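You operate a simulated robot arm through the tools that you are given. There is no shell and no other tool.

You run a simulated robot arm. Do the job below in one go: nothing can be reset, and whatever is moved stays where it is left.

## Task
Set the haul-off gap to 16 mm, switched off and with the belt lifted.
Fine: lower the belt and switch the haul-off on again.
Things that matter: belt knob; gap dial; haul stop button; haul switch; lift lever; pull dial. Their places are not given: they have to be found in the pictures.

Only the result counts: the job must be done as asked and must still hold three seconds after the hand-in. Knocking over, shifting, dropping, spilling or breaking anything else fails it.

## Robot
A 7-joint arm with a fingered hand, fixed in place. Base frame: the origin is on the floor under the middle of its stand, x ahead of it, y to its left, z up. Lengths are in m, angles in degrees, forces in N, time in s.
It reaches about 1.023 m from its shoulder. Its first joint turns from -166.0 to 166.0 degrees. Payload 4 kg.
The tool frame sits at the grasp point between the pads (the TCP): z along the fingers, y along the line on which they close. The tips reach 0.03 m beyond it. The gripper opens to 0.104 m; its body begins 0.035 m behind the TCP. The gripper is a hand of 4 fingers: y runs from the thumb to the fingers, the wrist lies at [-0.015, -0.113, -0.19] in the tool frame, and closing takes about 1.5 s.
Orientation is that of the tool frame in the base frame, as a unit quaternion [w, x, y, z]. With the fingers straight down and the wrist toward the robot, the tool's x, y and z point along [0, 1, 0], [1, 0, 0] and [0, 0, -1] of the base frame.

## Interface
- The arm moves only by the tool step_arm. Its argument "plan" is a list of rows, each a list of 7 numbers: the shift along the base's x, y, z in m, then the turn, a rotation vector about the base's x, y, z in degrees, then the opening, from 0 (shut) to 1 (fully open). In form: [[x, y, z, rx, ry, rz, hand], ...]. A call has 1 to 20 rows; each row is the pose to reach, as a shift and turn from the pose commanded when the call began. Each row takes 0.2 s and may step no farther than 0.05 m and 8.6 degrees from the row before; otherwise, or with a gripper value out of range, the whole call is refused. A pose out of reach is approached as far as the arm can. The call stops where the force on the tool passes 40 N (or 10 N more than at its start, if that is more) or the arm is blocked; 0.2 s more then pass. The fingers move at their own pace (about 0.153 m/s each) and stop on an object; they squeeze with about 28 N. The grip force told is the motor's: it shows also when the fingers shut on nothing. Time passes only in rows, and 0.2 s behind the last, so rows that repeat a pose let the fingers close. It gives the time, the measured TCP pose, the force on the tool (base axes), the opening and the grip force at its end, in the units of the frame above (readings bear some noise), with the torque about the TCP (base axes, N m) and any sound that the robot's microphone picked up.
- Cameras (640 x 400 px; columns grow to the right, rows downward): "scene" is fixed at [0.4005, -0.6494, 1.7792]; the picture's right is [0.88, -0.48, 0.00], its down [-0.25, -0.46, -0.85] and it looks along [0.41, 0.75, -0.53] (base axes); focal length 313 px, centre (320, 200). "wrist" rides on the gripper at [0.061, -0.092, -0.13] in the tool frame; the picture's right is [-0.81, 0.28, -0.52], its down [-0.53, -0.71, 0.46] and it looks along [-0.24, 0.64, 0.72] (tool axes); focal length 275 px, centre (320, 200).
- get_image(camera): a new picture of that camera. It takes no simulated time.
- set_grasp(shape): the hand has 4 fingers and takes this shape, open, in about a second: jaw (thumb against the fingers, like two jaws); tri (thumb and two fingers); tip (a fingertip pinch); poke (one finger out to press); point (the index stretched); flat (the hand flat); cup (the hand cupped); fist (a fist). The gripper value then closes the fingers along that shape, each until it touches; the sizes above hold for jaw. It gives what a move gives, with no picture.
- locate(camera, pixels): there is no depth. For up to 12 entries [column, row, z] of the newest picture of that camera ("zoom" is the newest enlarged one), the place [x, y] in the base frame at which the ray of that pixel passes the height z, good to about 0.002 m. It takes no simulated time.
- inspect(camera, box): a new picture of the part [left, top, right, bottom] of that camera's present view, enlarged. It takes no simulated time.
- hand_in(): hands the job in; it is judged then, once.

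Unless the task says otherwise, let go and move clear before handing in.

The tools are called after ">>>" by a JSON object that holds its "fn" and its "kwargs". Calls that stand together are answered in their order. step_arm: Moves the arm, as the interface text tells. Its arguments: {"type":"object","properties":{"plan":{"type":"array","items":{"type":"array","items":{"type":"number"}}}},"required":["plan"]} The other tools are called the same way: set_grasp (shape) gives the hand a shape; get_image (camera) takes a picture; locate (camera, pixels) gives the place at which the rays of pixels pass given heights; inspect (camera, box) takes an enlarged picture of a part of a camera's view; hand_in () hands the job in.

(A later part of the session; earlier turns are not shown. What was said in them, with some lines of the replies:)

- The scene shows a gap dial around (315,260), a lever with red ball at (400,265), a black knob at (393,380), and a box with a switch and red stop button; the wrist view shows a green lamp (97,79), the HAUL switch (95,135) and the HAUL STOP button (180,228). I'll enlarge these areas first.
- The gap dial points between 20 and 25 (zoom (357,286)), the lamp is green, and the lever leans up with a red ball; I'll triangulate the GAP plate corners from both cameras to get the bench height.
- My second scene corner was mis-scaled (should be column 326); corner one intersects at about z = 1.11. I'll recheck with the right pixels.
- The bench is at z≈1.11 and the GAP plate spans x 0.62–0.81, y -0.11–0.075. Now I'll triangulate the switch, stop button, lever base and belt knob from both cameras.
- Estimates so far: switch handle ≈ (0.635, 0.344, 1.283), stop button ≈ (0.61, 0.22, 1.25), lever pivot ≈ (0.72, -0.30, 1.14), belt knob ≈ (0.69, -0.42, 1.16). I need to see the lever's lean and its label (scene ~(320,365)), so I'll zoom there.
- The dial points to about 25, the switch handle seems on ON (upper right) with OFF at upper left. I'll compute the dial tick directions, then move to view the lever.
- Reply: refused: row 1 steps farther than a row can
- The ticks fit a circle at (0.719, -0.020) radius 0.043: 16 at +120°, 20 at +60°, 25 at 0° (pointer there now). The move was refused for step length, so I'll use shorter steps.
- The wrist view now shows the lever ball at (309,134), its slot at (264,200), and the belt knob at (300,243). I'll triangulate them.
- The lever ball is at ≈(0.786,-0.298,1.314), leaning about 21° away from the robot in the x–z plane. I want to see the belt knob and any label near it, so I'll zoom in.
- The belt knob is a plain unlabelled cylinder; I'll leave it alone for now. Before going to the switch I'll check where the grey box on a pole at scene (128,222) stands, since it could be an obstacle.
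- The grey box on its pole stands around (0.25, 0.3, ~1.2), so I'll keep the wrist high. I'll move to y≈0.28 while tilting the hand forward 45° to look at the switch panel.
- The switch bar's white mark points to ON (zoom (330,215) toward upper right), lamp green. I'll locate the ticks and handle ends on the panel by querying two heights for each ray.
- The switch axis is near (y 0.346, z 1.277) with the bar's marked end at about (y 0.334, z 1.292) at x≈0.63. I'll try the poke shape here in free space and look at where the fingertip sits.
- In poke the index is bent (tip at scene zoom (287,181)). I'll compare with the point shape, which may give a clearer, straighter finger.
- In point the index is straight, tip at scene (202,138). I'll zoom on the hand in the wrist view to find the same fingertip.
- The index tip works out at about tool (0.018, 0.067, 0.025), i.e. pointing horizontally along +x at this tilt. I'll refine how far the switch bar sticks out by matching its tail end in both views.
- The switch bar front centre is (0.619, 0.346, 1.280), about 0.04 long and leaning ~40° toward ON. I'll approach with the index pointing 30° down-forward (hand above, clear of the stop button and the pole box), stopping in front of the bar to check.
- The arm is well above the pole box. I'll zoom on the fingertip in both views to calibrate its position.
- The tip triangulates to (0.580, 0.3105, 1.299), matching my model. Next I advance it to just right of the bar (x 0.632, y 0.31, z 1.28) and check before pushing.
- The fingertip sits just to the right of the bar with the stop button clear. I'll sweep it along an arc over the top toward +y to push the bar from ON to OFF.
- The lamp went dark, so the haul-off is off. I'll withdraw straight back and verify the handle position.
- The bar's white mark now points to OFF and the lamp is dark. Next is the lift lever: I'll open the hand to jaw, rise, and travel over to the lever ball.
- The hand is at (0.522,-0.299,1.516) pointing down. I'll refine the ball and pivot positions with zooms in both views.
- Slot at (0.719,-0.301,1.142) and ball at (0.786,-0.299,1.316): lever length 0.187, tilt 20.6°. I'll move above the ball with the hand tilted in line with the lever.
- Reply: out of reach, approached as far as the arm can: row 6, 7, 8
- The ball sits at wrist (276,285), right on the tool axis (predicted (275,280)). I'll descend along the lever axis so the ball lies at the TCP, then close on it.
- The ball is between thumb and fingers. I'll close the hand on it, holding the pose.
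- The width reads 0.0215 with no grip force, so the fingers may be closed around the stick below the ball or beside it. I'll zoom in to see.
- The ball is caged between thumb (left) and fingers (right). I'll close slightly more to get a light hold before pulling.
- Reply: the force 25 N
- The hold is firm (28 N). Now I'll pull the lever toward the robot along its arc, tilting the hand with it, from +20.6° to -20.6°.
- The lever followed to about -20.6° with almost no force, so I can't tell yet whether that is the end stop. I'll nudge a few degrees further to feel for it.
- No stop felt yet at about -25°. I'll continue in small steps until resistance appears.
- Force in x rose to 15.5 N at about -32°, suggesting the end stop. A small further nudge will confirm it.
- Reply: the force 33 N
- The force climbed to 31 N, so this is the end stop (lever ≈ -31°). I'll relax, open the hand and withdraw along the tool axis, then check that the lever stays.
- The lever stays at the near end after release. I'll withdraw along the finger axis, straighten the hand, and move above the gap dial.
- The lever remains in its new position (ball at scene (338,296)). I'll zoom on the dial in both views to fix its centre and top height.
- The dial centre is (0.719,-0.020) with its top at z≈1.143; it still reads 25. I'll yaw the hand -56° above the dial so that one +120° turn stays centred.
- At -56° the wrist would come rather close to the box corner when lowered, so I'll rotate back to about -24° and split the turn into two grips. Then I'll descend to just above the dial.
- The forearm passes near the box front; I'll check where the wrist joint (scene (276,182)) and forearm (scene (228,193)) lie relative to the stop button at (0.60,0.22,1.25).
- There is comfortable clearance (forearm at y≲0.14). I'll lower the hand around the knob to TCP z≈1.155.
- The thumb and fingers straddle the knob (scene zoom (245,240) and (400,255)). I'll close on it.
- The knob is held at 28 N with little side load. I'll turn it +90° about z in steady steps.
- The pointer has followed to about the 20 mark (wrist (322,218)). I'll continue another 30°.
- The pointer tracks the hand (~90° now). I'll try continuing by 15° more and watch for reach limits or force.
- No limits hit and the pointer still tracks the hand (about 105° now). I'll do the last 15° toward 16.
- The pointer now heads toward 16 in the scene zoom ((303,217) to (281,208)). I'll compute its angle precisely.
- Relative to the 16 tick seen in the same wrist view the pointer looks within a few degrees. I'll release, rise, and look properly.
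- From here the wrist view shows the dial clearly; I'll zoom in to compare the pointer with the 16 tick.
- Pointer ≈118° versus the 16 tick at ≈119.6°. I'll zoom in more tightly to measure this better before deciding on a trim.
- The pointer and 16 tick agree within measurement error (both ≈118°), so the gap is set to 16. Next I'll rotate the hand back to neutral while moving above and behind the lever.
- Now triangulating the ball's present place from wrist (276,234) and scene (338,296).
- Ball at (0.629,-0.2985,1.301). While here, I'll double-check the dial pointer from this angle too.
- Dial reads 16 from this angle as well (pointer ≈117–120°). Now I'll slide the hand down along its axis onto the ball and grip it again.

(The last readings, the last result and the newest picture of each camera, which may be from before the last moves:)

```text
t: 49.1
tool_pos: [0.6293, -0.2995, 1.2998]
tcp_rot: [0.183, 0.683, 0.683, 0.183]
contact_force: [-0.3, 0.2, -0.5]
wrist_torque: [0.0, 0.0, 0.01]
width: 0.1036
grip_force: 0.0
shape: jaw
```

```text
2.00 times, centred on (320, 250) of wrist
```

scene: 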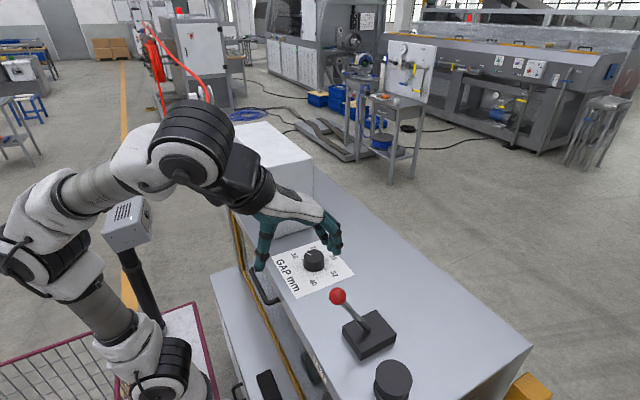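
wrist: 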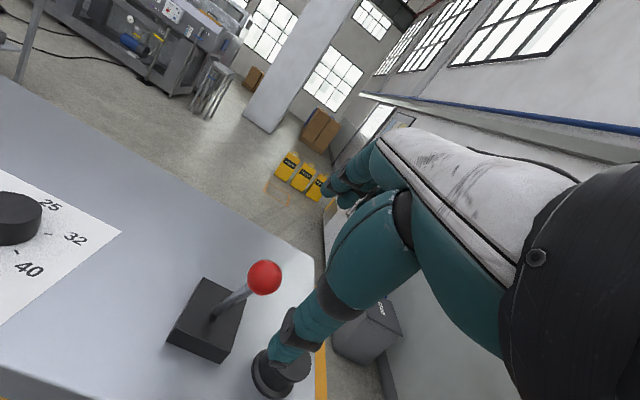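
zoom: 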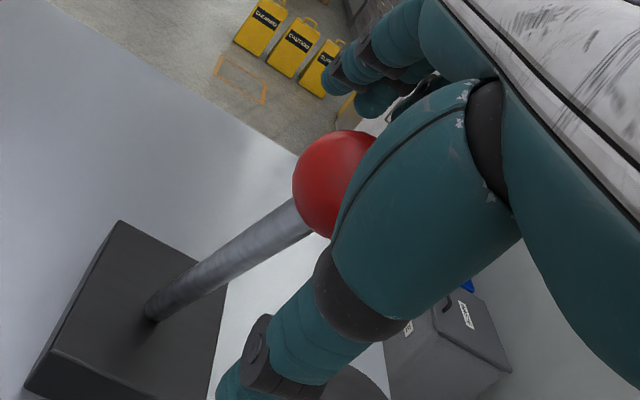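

The ball is again between thumb and fingers. I'll close on it.

>>> {"fn": "step_arm", "kwargs": {"plan": [[0, 0, 0, 0, 0, 0, 0.7], [0, 0, 0, 0, 0, 0, 0.45], [0, 0, 0, 0, 0, 0, 0.25], [0, 0, 0, 0, 0, 0, 0.12], [0, 0, 0, 0, 0, 0, 0.0], [0, 0, 0, 0, 0, 0, 0.0], [0, 0, 0, 0, 0, 0, 0.0], [0, 0, 0, 0, 0, 0, 0.0]]}}

>>> {"fn": "inspect", "kwargs": {"camera": "scene", "box": [290, 230, 410, 350]}}

```text
t: 50.9
tool_pos: [0.6306, -0.3012, 1.3015]
tcp_rot: [0.183, 0.682, 0.684, 0.183]
contact_force: [2.3, -1.3, -6.0]
wrist_torque: [0.0, 0.02, -0.02]
width: 0.0089
grip_force: 28.5
shape: jaw
```

```text
3.33 times, centred on (350, 290) of scene
```

zoom: 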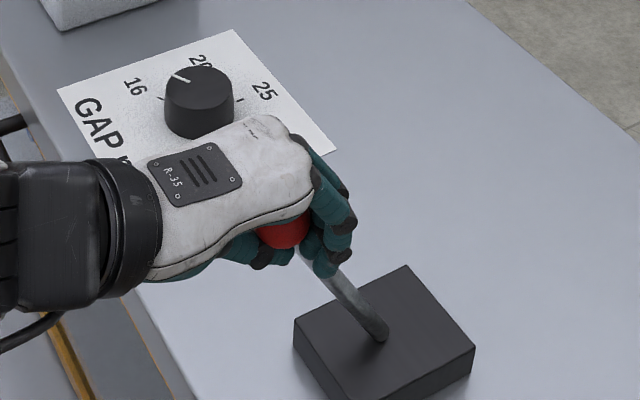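

The ball is held. I'll push the lever back along its arc to its original +20° position.

>>> {"fn": "step_arm", "kwargs": {"plan": [[0.0133, 0, 0.0073, 0, 4.7, 0, 0], [0.0281, 0, 0.0137, 0, 9.7, 0, 0], [0.0434, 0, 0.0188, 0, 14.7, 0, 0], [0.0591, 0, 0.0226, 0, 19.7, 0, 0], [0.0751, 0, 0.025, 0, 24.7, 0, 0], [0.0912, 0, 0.026, 0, 29.7, 0, 0], [0.1073, 0, 0.0255, 0, 34.7, 0, 0], [0.1233, 0, 0.0237, 0, 39.7, 0, 0], [0.1392, 0, 0.0205, 0, 44.7, 0, 0], [0.1571, 0, 0.0151, 0, 50.5, 0, 0]]}}

>>> {"fn": "get_image", "kwargs": {"camera": "scene"}}

```text
t: 53.1
tool_pos: [0.7855, -0.3017, 1.3133]
tcp_rot: [-0.129, 0.696, 0.695, -0.126]
contact_force: [-22.4, -3.7, -30.1]
wrist_torque: [-0.11, -0.11, 0.04]
width: 0.0084
grip_force: 28.1
shape: jaw
```

```text
taken
```

scene: 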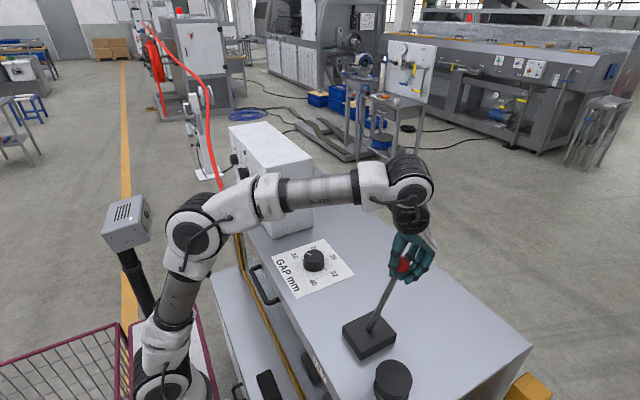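

The force now opposes +x (-22 N), i.e. the far end stop, same place as at the start. I'll relax, open, and check the lever.

>>> {"fn": "step_arm", "kwargs": {"plan": [[-0.001, 0, -0.003, 0, 0, 0, 0], [-0.001, 0, -0.003, 0, 0, 0, 0.3], [-0.001, 0, -0.003, 0, 0, 0, 0.6], [-0.001, 0, -0.003, 0, 0, 0, 1], [-0.001, 0, -0.003, 0, 0, 0, 1], [-0.001, 0, -0.003, 0, 0, 0, 1], [-0.001, 0, -0.003, 0, 0, 0, 1]]}}

>>> {"fn": "inspect", "kwargs": {"camera": "scene", "box": [330, 180, 480, 360]}}

```text
t: 54.7
tool_pos: [0.7869, -0.2991, 1.311]
tcp_rot: [-0.126, 0.696, 0.695, -0.126]
contact_force: [0.5, 0.9, -0.4]
wrist_torque: [-0.01, 0.0, 0.01]
width: 0.1038
grip_force: 0.1
shape: jaw
```

```text
2.22 times, centred on (405, 270) of scene
```

zoom: 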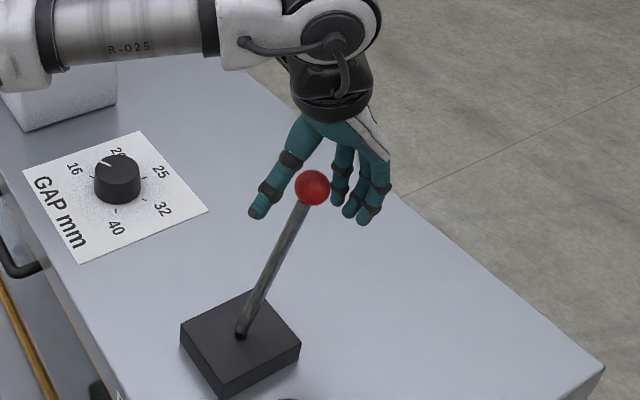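

The ball is back exactly at its starting pixel (zoom (312,188)), so the belt is lowered. I'll withdraw and return toward the robot side at safe height.

>>> {"fn": "step_arm", "kwargs": {"plan": [[0.0105, 0, 0.0276, 0, 0, 0, 1], [0.021, 0, 0.0552, 0, 0, 0, 1], [0.0315, 0, 0.0828, 0, 0, 0, 1], [0.005, 0, 0.11, 0, -6, 0, 1], [-0.035, 0, 0.13, 0, -13, 0, 1], [-0.08, 0, 0.145, 0, -20.5, 0, 1], [-0.125, 0, 0.16, 0, -20.5, 0, 1], [-0.17, 0, 0.175, 0, -20.5, 0, 1], [-0.215, 0, 0.19, 0, -20.5, 0, 1], [-0.26, 0, 0.195, 0, -20.5, 0, 1], [-0.3, 0.02, 0.195, 0, -20.5, 0, 1]]}}

>>> {"fn": "get_image", "kwargs": {"camera": "scene"}}

>>> {"fn": "get_image", "kwargs": {"camera": "wrist"}}

```text
t: 57.1
tool_pos: [0.4864, -0.279, 1.504]
tcp_rot: [0.0, 0.707, 0.707, -0.001]
contact_force: [0.1, -0.2, -1.0]
wrist_torque: [0.01, 0.03, 0.0]
width: 0.104
grip_force: 0.1
shape: jaw
```

```text
taken
```

scene: 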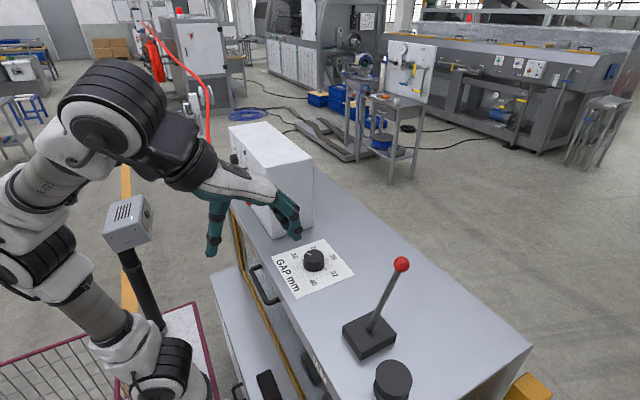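

```text
taken
```

wrist: 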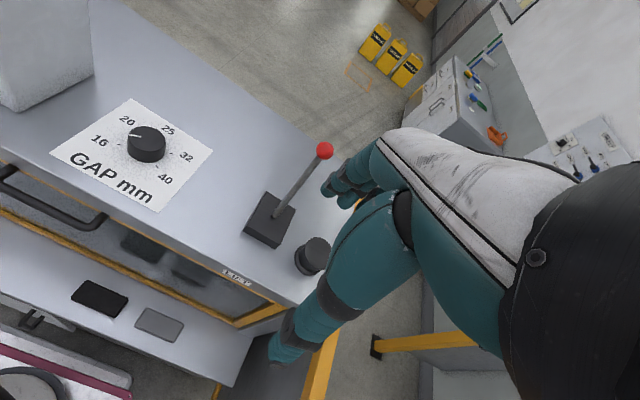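

The lever is back as at the start. I'll recheck the dial from here before going to the switch.

>>> {"fn": "inspect", "kwargs": {"camera": "wrist", "box": [110, 100, 190, 190]}}

>>> {"fn": "inspect", "kwargs": {"camera": "scene", "box": [285, 240, 345, 290]}}

```text
4.44 times, centred on (150, 145) of wrist
```

zoom: 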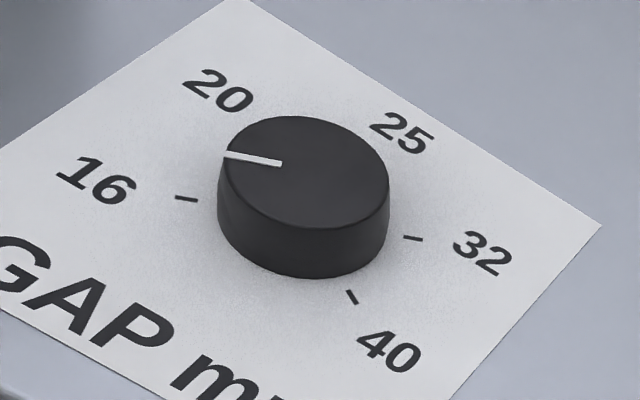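

```text
8.00 times, centred on (315, 265) of scene
```

zoom: 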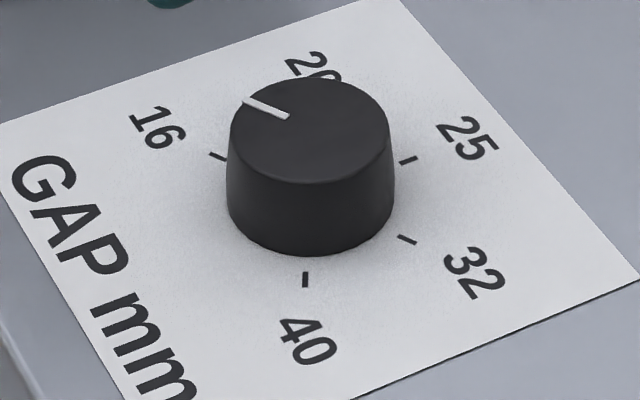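

Pointer and 16 tick are parallel in both views (slopes ≈21° in the scene zoom), so the dial is good. Now I'll travel back over to the switch, shape the index to point, and tilt as before.

>>> {"fn": "step_arm", "kwargs": {"plan": [[-0.003, 0.045, 0, 0, 0, 0, 1], [-0.006, 0.09, 0, 0, 0, 0, 1], [-0.009, 0.135, 0, 0, 0, 0, 1], [-0.012, 0.18, 0, 0, 0, 0, 1], [-0.015, 0.225, 0, 0, 0, 0, 1], [-0.018, 0.27, 0, 0, 0, 0, 1], [-0.021, 0.315, 0, 0, 0, 0, 1], [-0.024, 0.36, 0, 0, 0, 0, 1], [-0.027, 0.405, 0, 0, 0, 0, 1], [-0.03, 0.45, 0, 0, 0, 0, 1], [-0.033, 0.495, 0, 0, 0, 0, 1], [-0.035, 0.54, -0.005, 0, -5, 0, 1], [-0.035, 0.585, -0.01, 0, -10, 0, 1], [-0.035, 0.63, -0.02, 0, -15, 0, 1], [-0.035, 0.6445, -0.05, 0, -15, 0, 1], [-0.035, 0.6445, -0.09, 0, -15, 0, 1], [-0.035, 0.6445, -0.13, 0, -15, 0, 1]]}}

>>> {"fn": "set_grasp", "kwargs": {"shape": "point"}}

>>> {"fn": "get_image", "kwargs": {"camera": "scene"}}

>>> {"fn": "get_image", "kwargs": {"camera": "wrist"}}

```text
t: 60.7
tool_pos: [0.4486, 0.3647, 1.3781]
tcp_rot: [0.092, 0.701, 0.701, 0.092]
contact_force: [-0.3, -0.3, 0.0]
wrist_torque: [0.01, 0.04, -0.03]
width: 0.104
grip_force: 0.1
shape: jaw
```

```text
t: 61.6
tool_pos: [0.4498, 0.3639, 1.3797]
tcp_rot: [0.092, 0.701, 0.701, 0.092]
contact_force: [-0.7, -0.6, -0.2]
wrist_torque: [-0.02, 0.0, 0.02]
width: 0.096
grip_force: 0.1
shape: point
```

```text
taken
```

scene: 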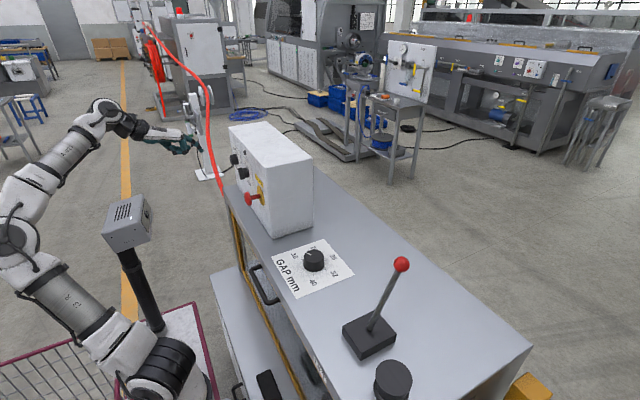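

```text
taken
```

wrist: 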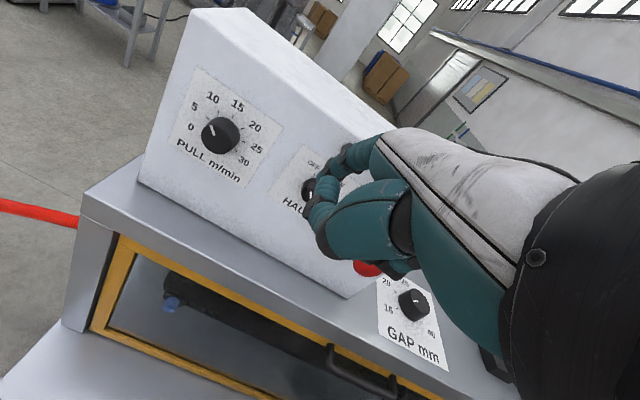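

Index is in point shape; the switch is hidden behind the hand at wrist (310,185). I'll move to a position in front of and to the left of the bar and check the fingertip.

>>> {"fn": "step_arm", "kwargs": {"plan": [[0.015, 0, -0.03, 0, 0, 0, 0], [0.03, 0, -0.06, 0, 0, 0, 0], [0.05, 0, -0.08, 0, 0, 0, 0], [0.06, 0, -0.0885, 0, 0, 0, 0]]}}

>>> {"fn": "inspect", "kwargs": {"camera": "scene", "box": [190, 140, 260, 210]}}

>>> {"fn": "inspect", "kwargs": {"camera": "wrist", "box": [240, 80, 400, 220]}}

```text
t: 62.6
tool_pos: [0.5126, 0.3664, 1.2863]
tcp_rot: [0.093, 0.702, 0.7, 0.092]
contact_force: [0.2, 0.6, 0.8]
wrist_torque: [-0.02, -0.01, 0.01]
width: 0.0958
grip_force: 0.1
shape: point
```

```text
5.71 times, centred on (225, 175) of scene
```

zoom: 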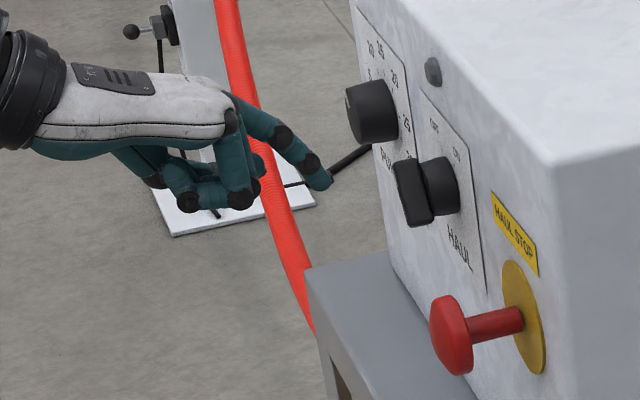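

```text
2.86 times, centred on (320, 150) of wrist
```

zoom: 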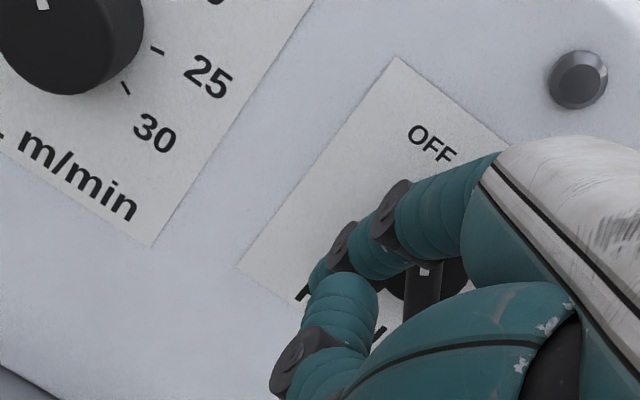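

>>> {"fn": "locate", "kwargs": {"camera": "scene", "pixels": [[226.9, 172.4, 1.27], [226.9, 172.4, 1.28], [226.9, 172.4, 1.29]]}}

```text
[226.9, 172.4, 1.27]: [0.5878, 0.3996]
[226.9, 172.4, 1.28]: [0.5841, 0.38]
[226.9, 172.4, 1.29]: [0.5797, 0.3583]
```

The tip matches my model (≈(0.582,0.380,1.280)), left of the bar. I'll advance it alongside the bar and check again.

>>> {"fn": "step_arm", "kwargs": {"plan": [[0.02, 0, 0, 0, 0, 0, 0], [0.04, 0, 0, 0, 0, 0, 0], [0.0515, 0, 0, 0, 0, 0, 0]]}}

>>> {"fn": "inspect", "kwargs": {"camera": "scene", "box": [210, 140, 270, 210]}}

```text
t: 63.4
tool_pos: [0.5628, 0.3668, 1.289]
tcp_rot: [0.092, 0.701, 0.701, 0.093]
contact_force: [0.1, 0.8, -0.3]
wrist_torque: [-0.02, -0.02, 0.01]
width: 0.0957
grip_force: 0.1
shape: point
```

```text
5.71 times, centred on (240, 175) of scene
```

zoom: 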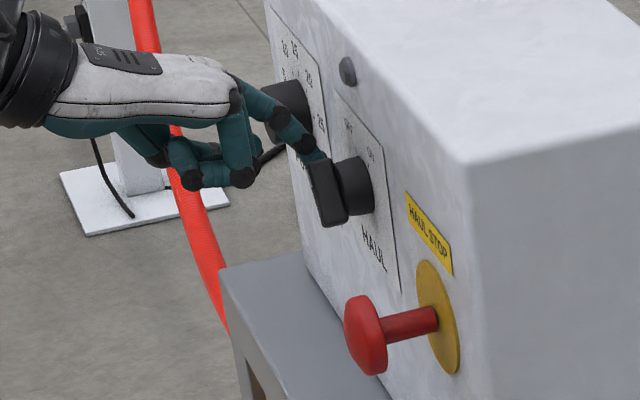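

The fingertip is behind the bar's left side with no contact yet. I'll sweep it in the mirrored arc toward -y to turn the switch ON.

>>> {"fn": "step_arm", "kwargs": {"plan": [[0, -0.0095, 0, 0, 0, 0, 0], [0, -0.0152, 0.0005, 0, 0, 0, 0], [0, -0.0185, 0.007, 0, 0, 0, 0], [0, -0.0225, 0.012, 0, 0, 0, 0], [0, -0.0285, 0.0155, 0, 0, 0, 0], [0, -0.036, 0.0165, 0, 0, 0, 0], [0, -0.0415, 0.016, 0, 0, 0, 0], [0, -0.0455, 0.014, 0, 0, 0, 0]]}}

>>> {"fn": "inspect", "kwargs": {"camera": "scene", "box": [210, 140, 270, 210]}}

>>> {"fn": "inspect", "kwargs": {"camera": "wrist", "box": [220, 60, 400, 240]}}

```text
t: 65.2
tool_pos: [0.5608, 0.3208, 1.3027]
tcp_rot: [0.093, 0.701, 0.701, 0.092]
contact_force: [-1.1, 5.6, 3.7]
wrist_torque: [0.09, -0.21, 0.38]
width: 0.0
grip_force: 0.1
shape: point
```

```text
5.71 times, centred on (240, 175) of scene
```

zoom: 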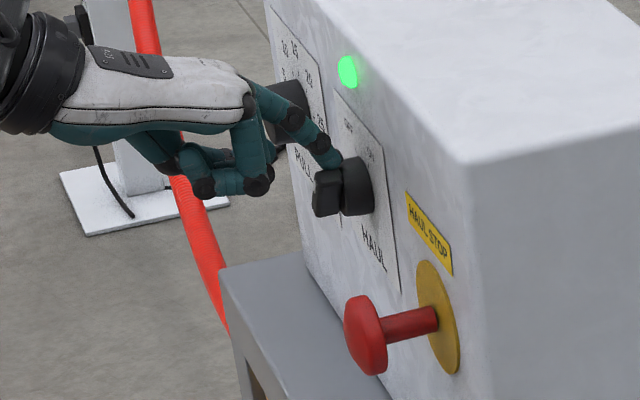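

```text
2.22 times, centred on (310, 150) of wrist
```

zoom: 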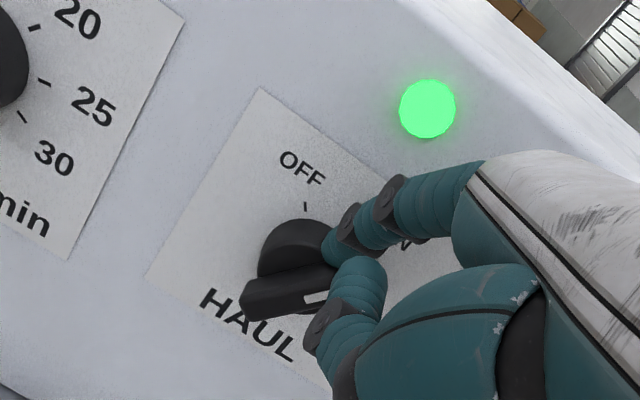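

The lamp is green again and the bar points to ON. I'll withdraw carefully back and up, then verify everything.

>>> {"fn": "step_arm", "kwargs": {"plan": [[-0.005, 0.004, 0.004, 0, 0, 0, 0], [-0.03, 0.004, 0.006, 0, 0, 0, 0], [-0.07, 0, 0.015, 0, 0, 0, 0], [-0.11, 0, 0.03, 0, 0, 0, 0], [-0.12, -0.02, 0.07, 0, 0, 0, 0], [-0.12, -0.05, 0.105, 0, 0, 0, 0], [-0.12, -0.08, 0.14, 0, 0, 0, 0]]}}

>>> {"fn": "get_image", "kwargs": {"camera": "wrist"}}

>>> {"fn": "get_image", "kwargs": {"camera": "scene"}}

```text
t: 66.8
tool_pos: [0.4408, 0.2428, 1.4438]
tcp_rot: [0.094, 0.701, 0.701, 0.091]
contact_force: [-0.1, 0.2, -0.6]
wrist_torque: [-0.03, -0.01, 0.01]
width: 0.0001
grip_force: 0.1
shape: point
```

```text
taken
```

wrist: 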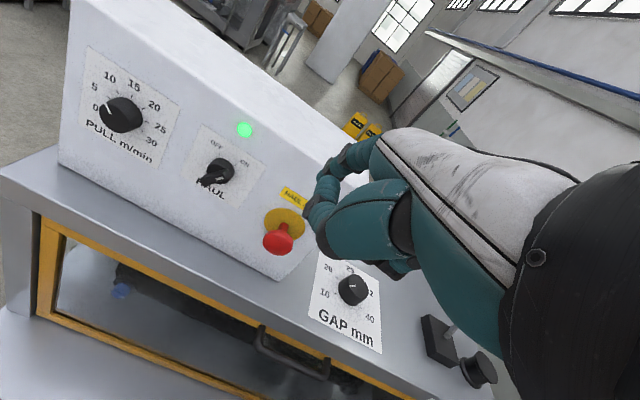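

```text
taken
```

scene: 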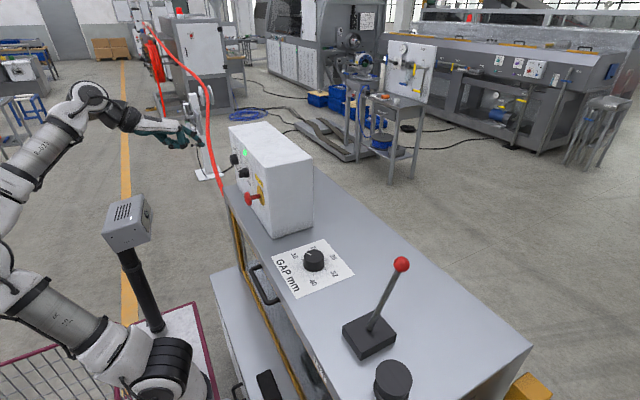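

Lamp green, lever as at the start. The dial pointer at wrist (352,286) needs a closer look.

>>> {"fn": "inspect", "kwargs": {"camera": "wrist", "box": [300, 245, 400, 355]}}

>>> {"fn": "inspect", "kwargs": {"camera": "scene", "box": [285, 240, 345, 290]}}

>>> {"fn": "inspect", "kwargs": {"camera": "wrist", "box": [80, 50, 320, 260]}}

```text
3.64 times, centred on (350, 300) of wrist
```

zoom: 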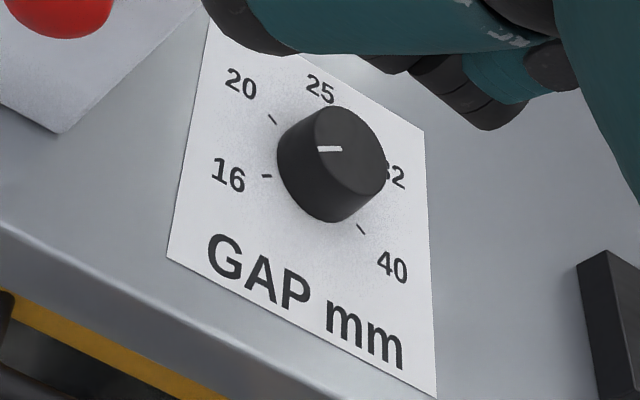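

```text
8.00 times, centred on (315, 265) of scene
```

zoom: 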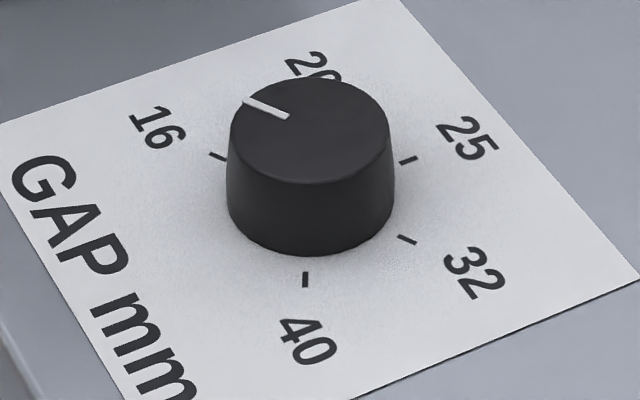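

```text
1.90 times, centred on (200, 155) of wrist
```

zoom: 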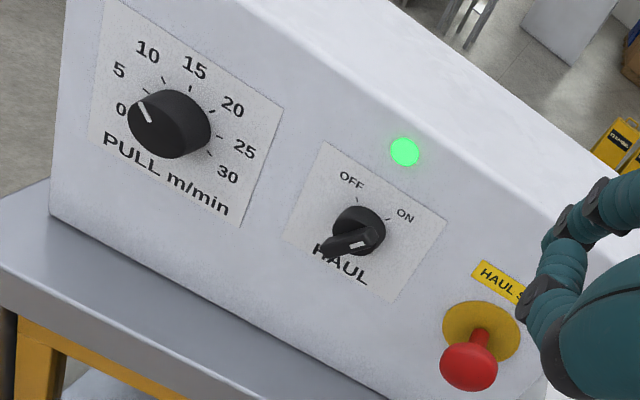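

The dial reads 16, the switch is ON with the lamp green, the lever is back at its lowered position, and the pull dial and stop button are untouched; the hand is clear. I'll hand the job in.

>>> {"fn": "hand_in", "kwargs": {}}

```text
The job is handed in.
```

The haul-off gap is set to 16 mm, and I handed the job in with the belt lowered and the haul-off running again.

- **Switching off:** I turned the haul switch to OFF first, and the green lamp went dark.
- **Lifting the belt:** I pulled the lift lever toward the robot until it reached its end stop. Only the LIFT label marks the lever, and I couldn't see the belt itself. I took this as the lifted position because the lever started at the other end with the machine running.
- **Setting the gap:** I turned the gap dial from 25 to 16. In the pictures the pointer lines up with the 16 mark to within about 2 degrees.
- **Lowering and restarting:** I pushed the lever back to where it started, then turned the haul switch to ON. The lamp is green again.

I didn't touch the stop button, the pull dial or the belt knob. Nothing else was shifted, and the hand was clear of the machine before the hand-in.
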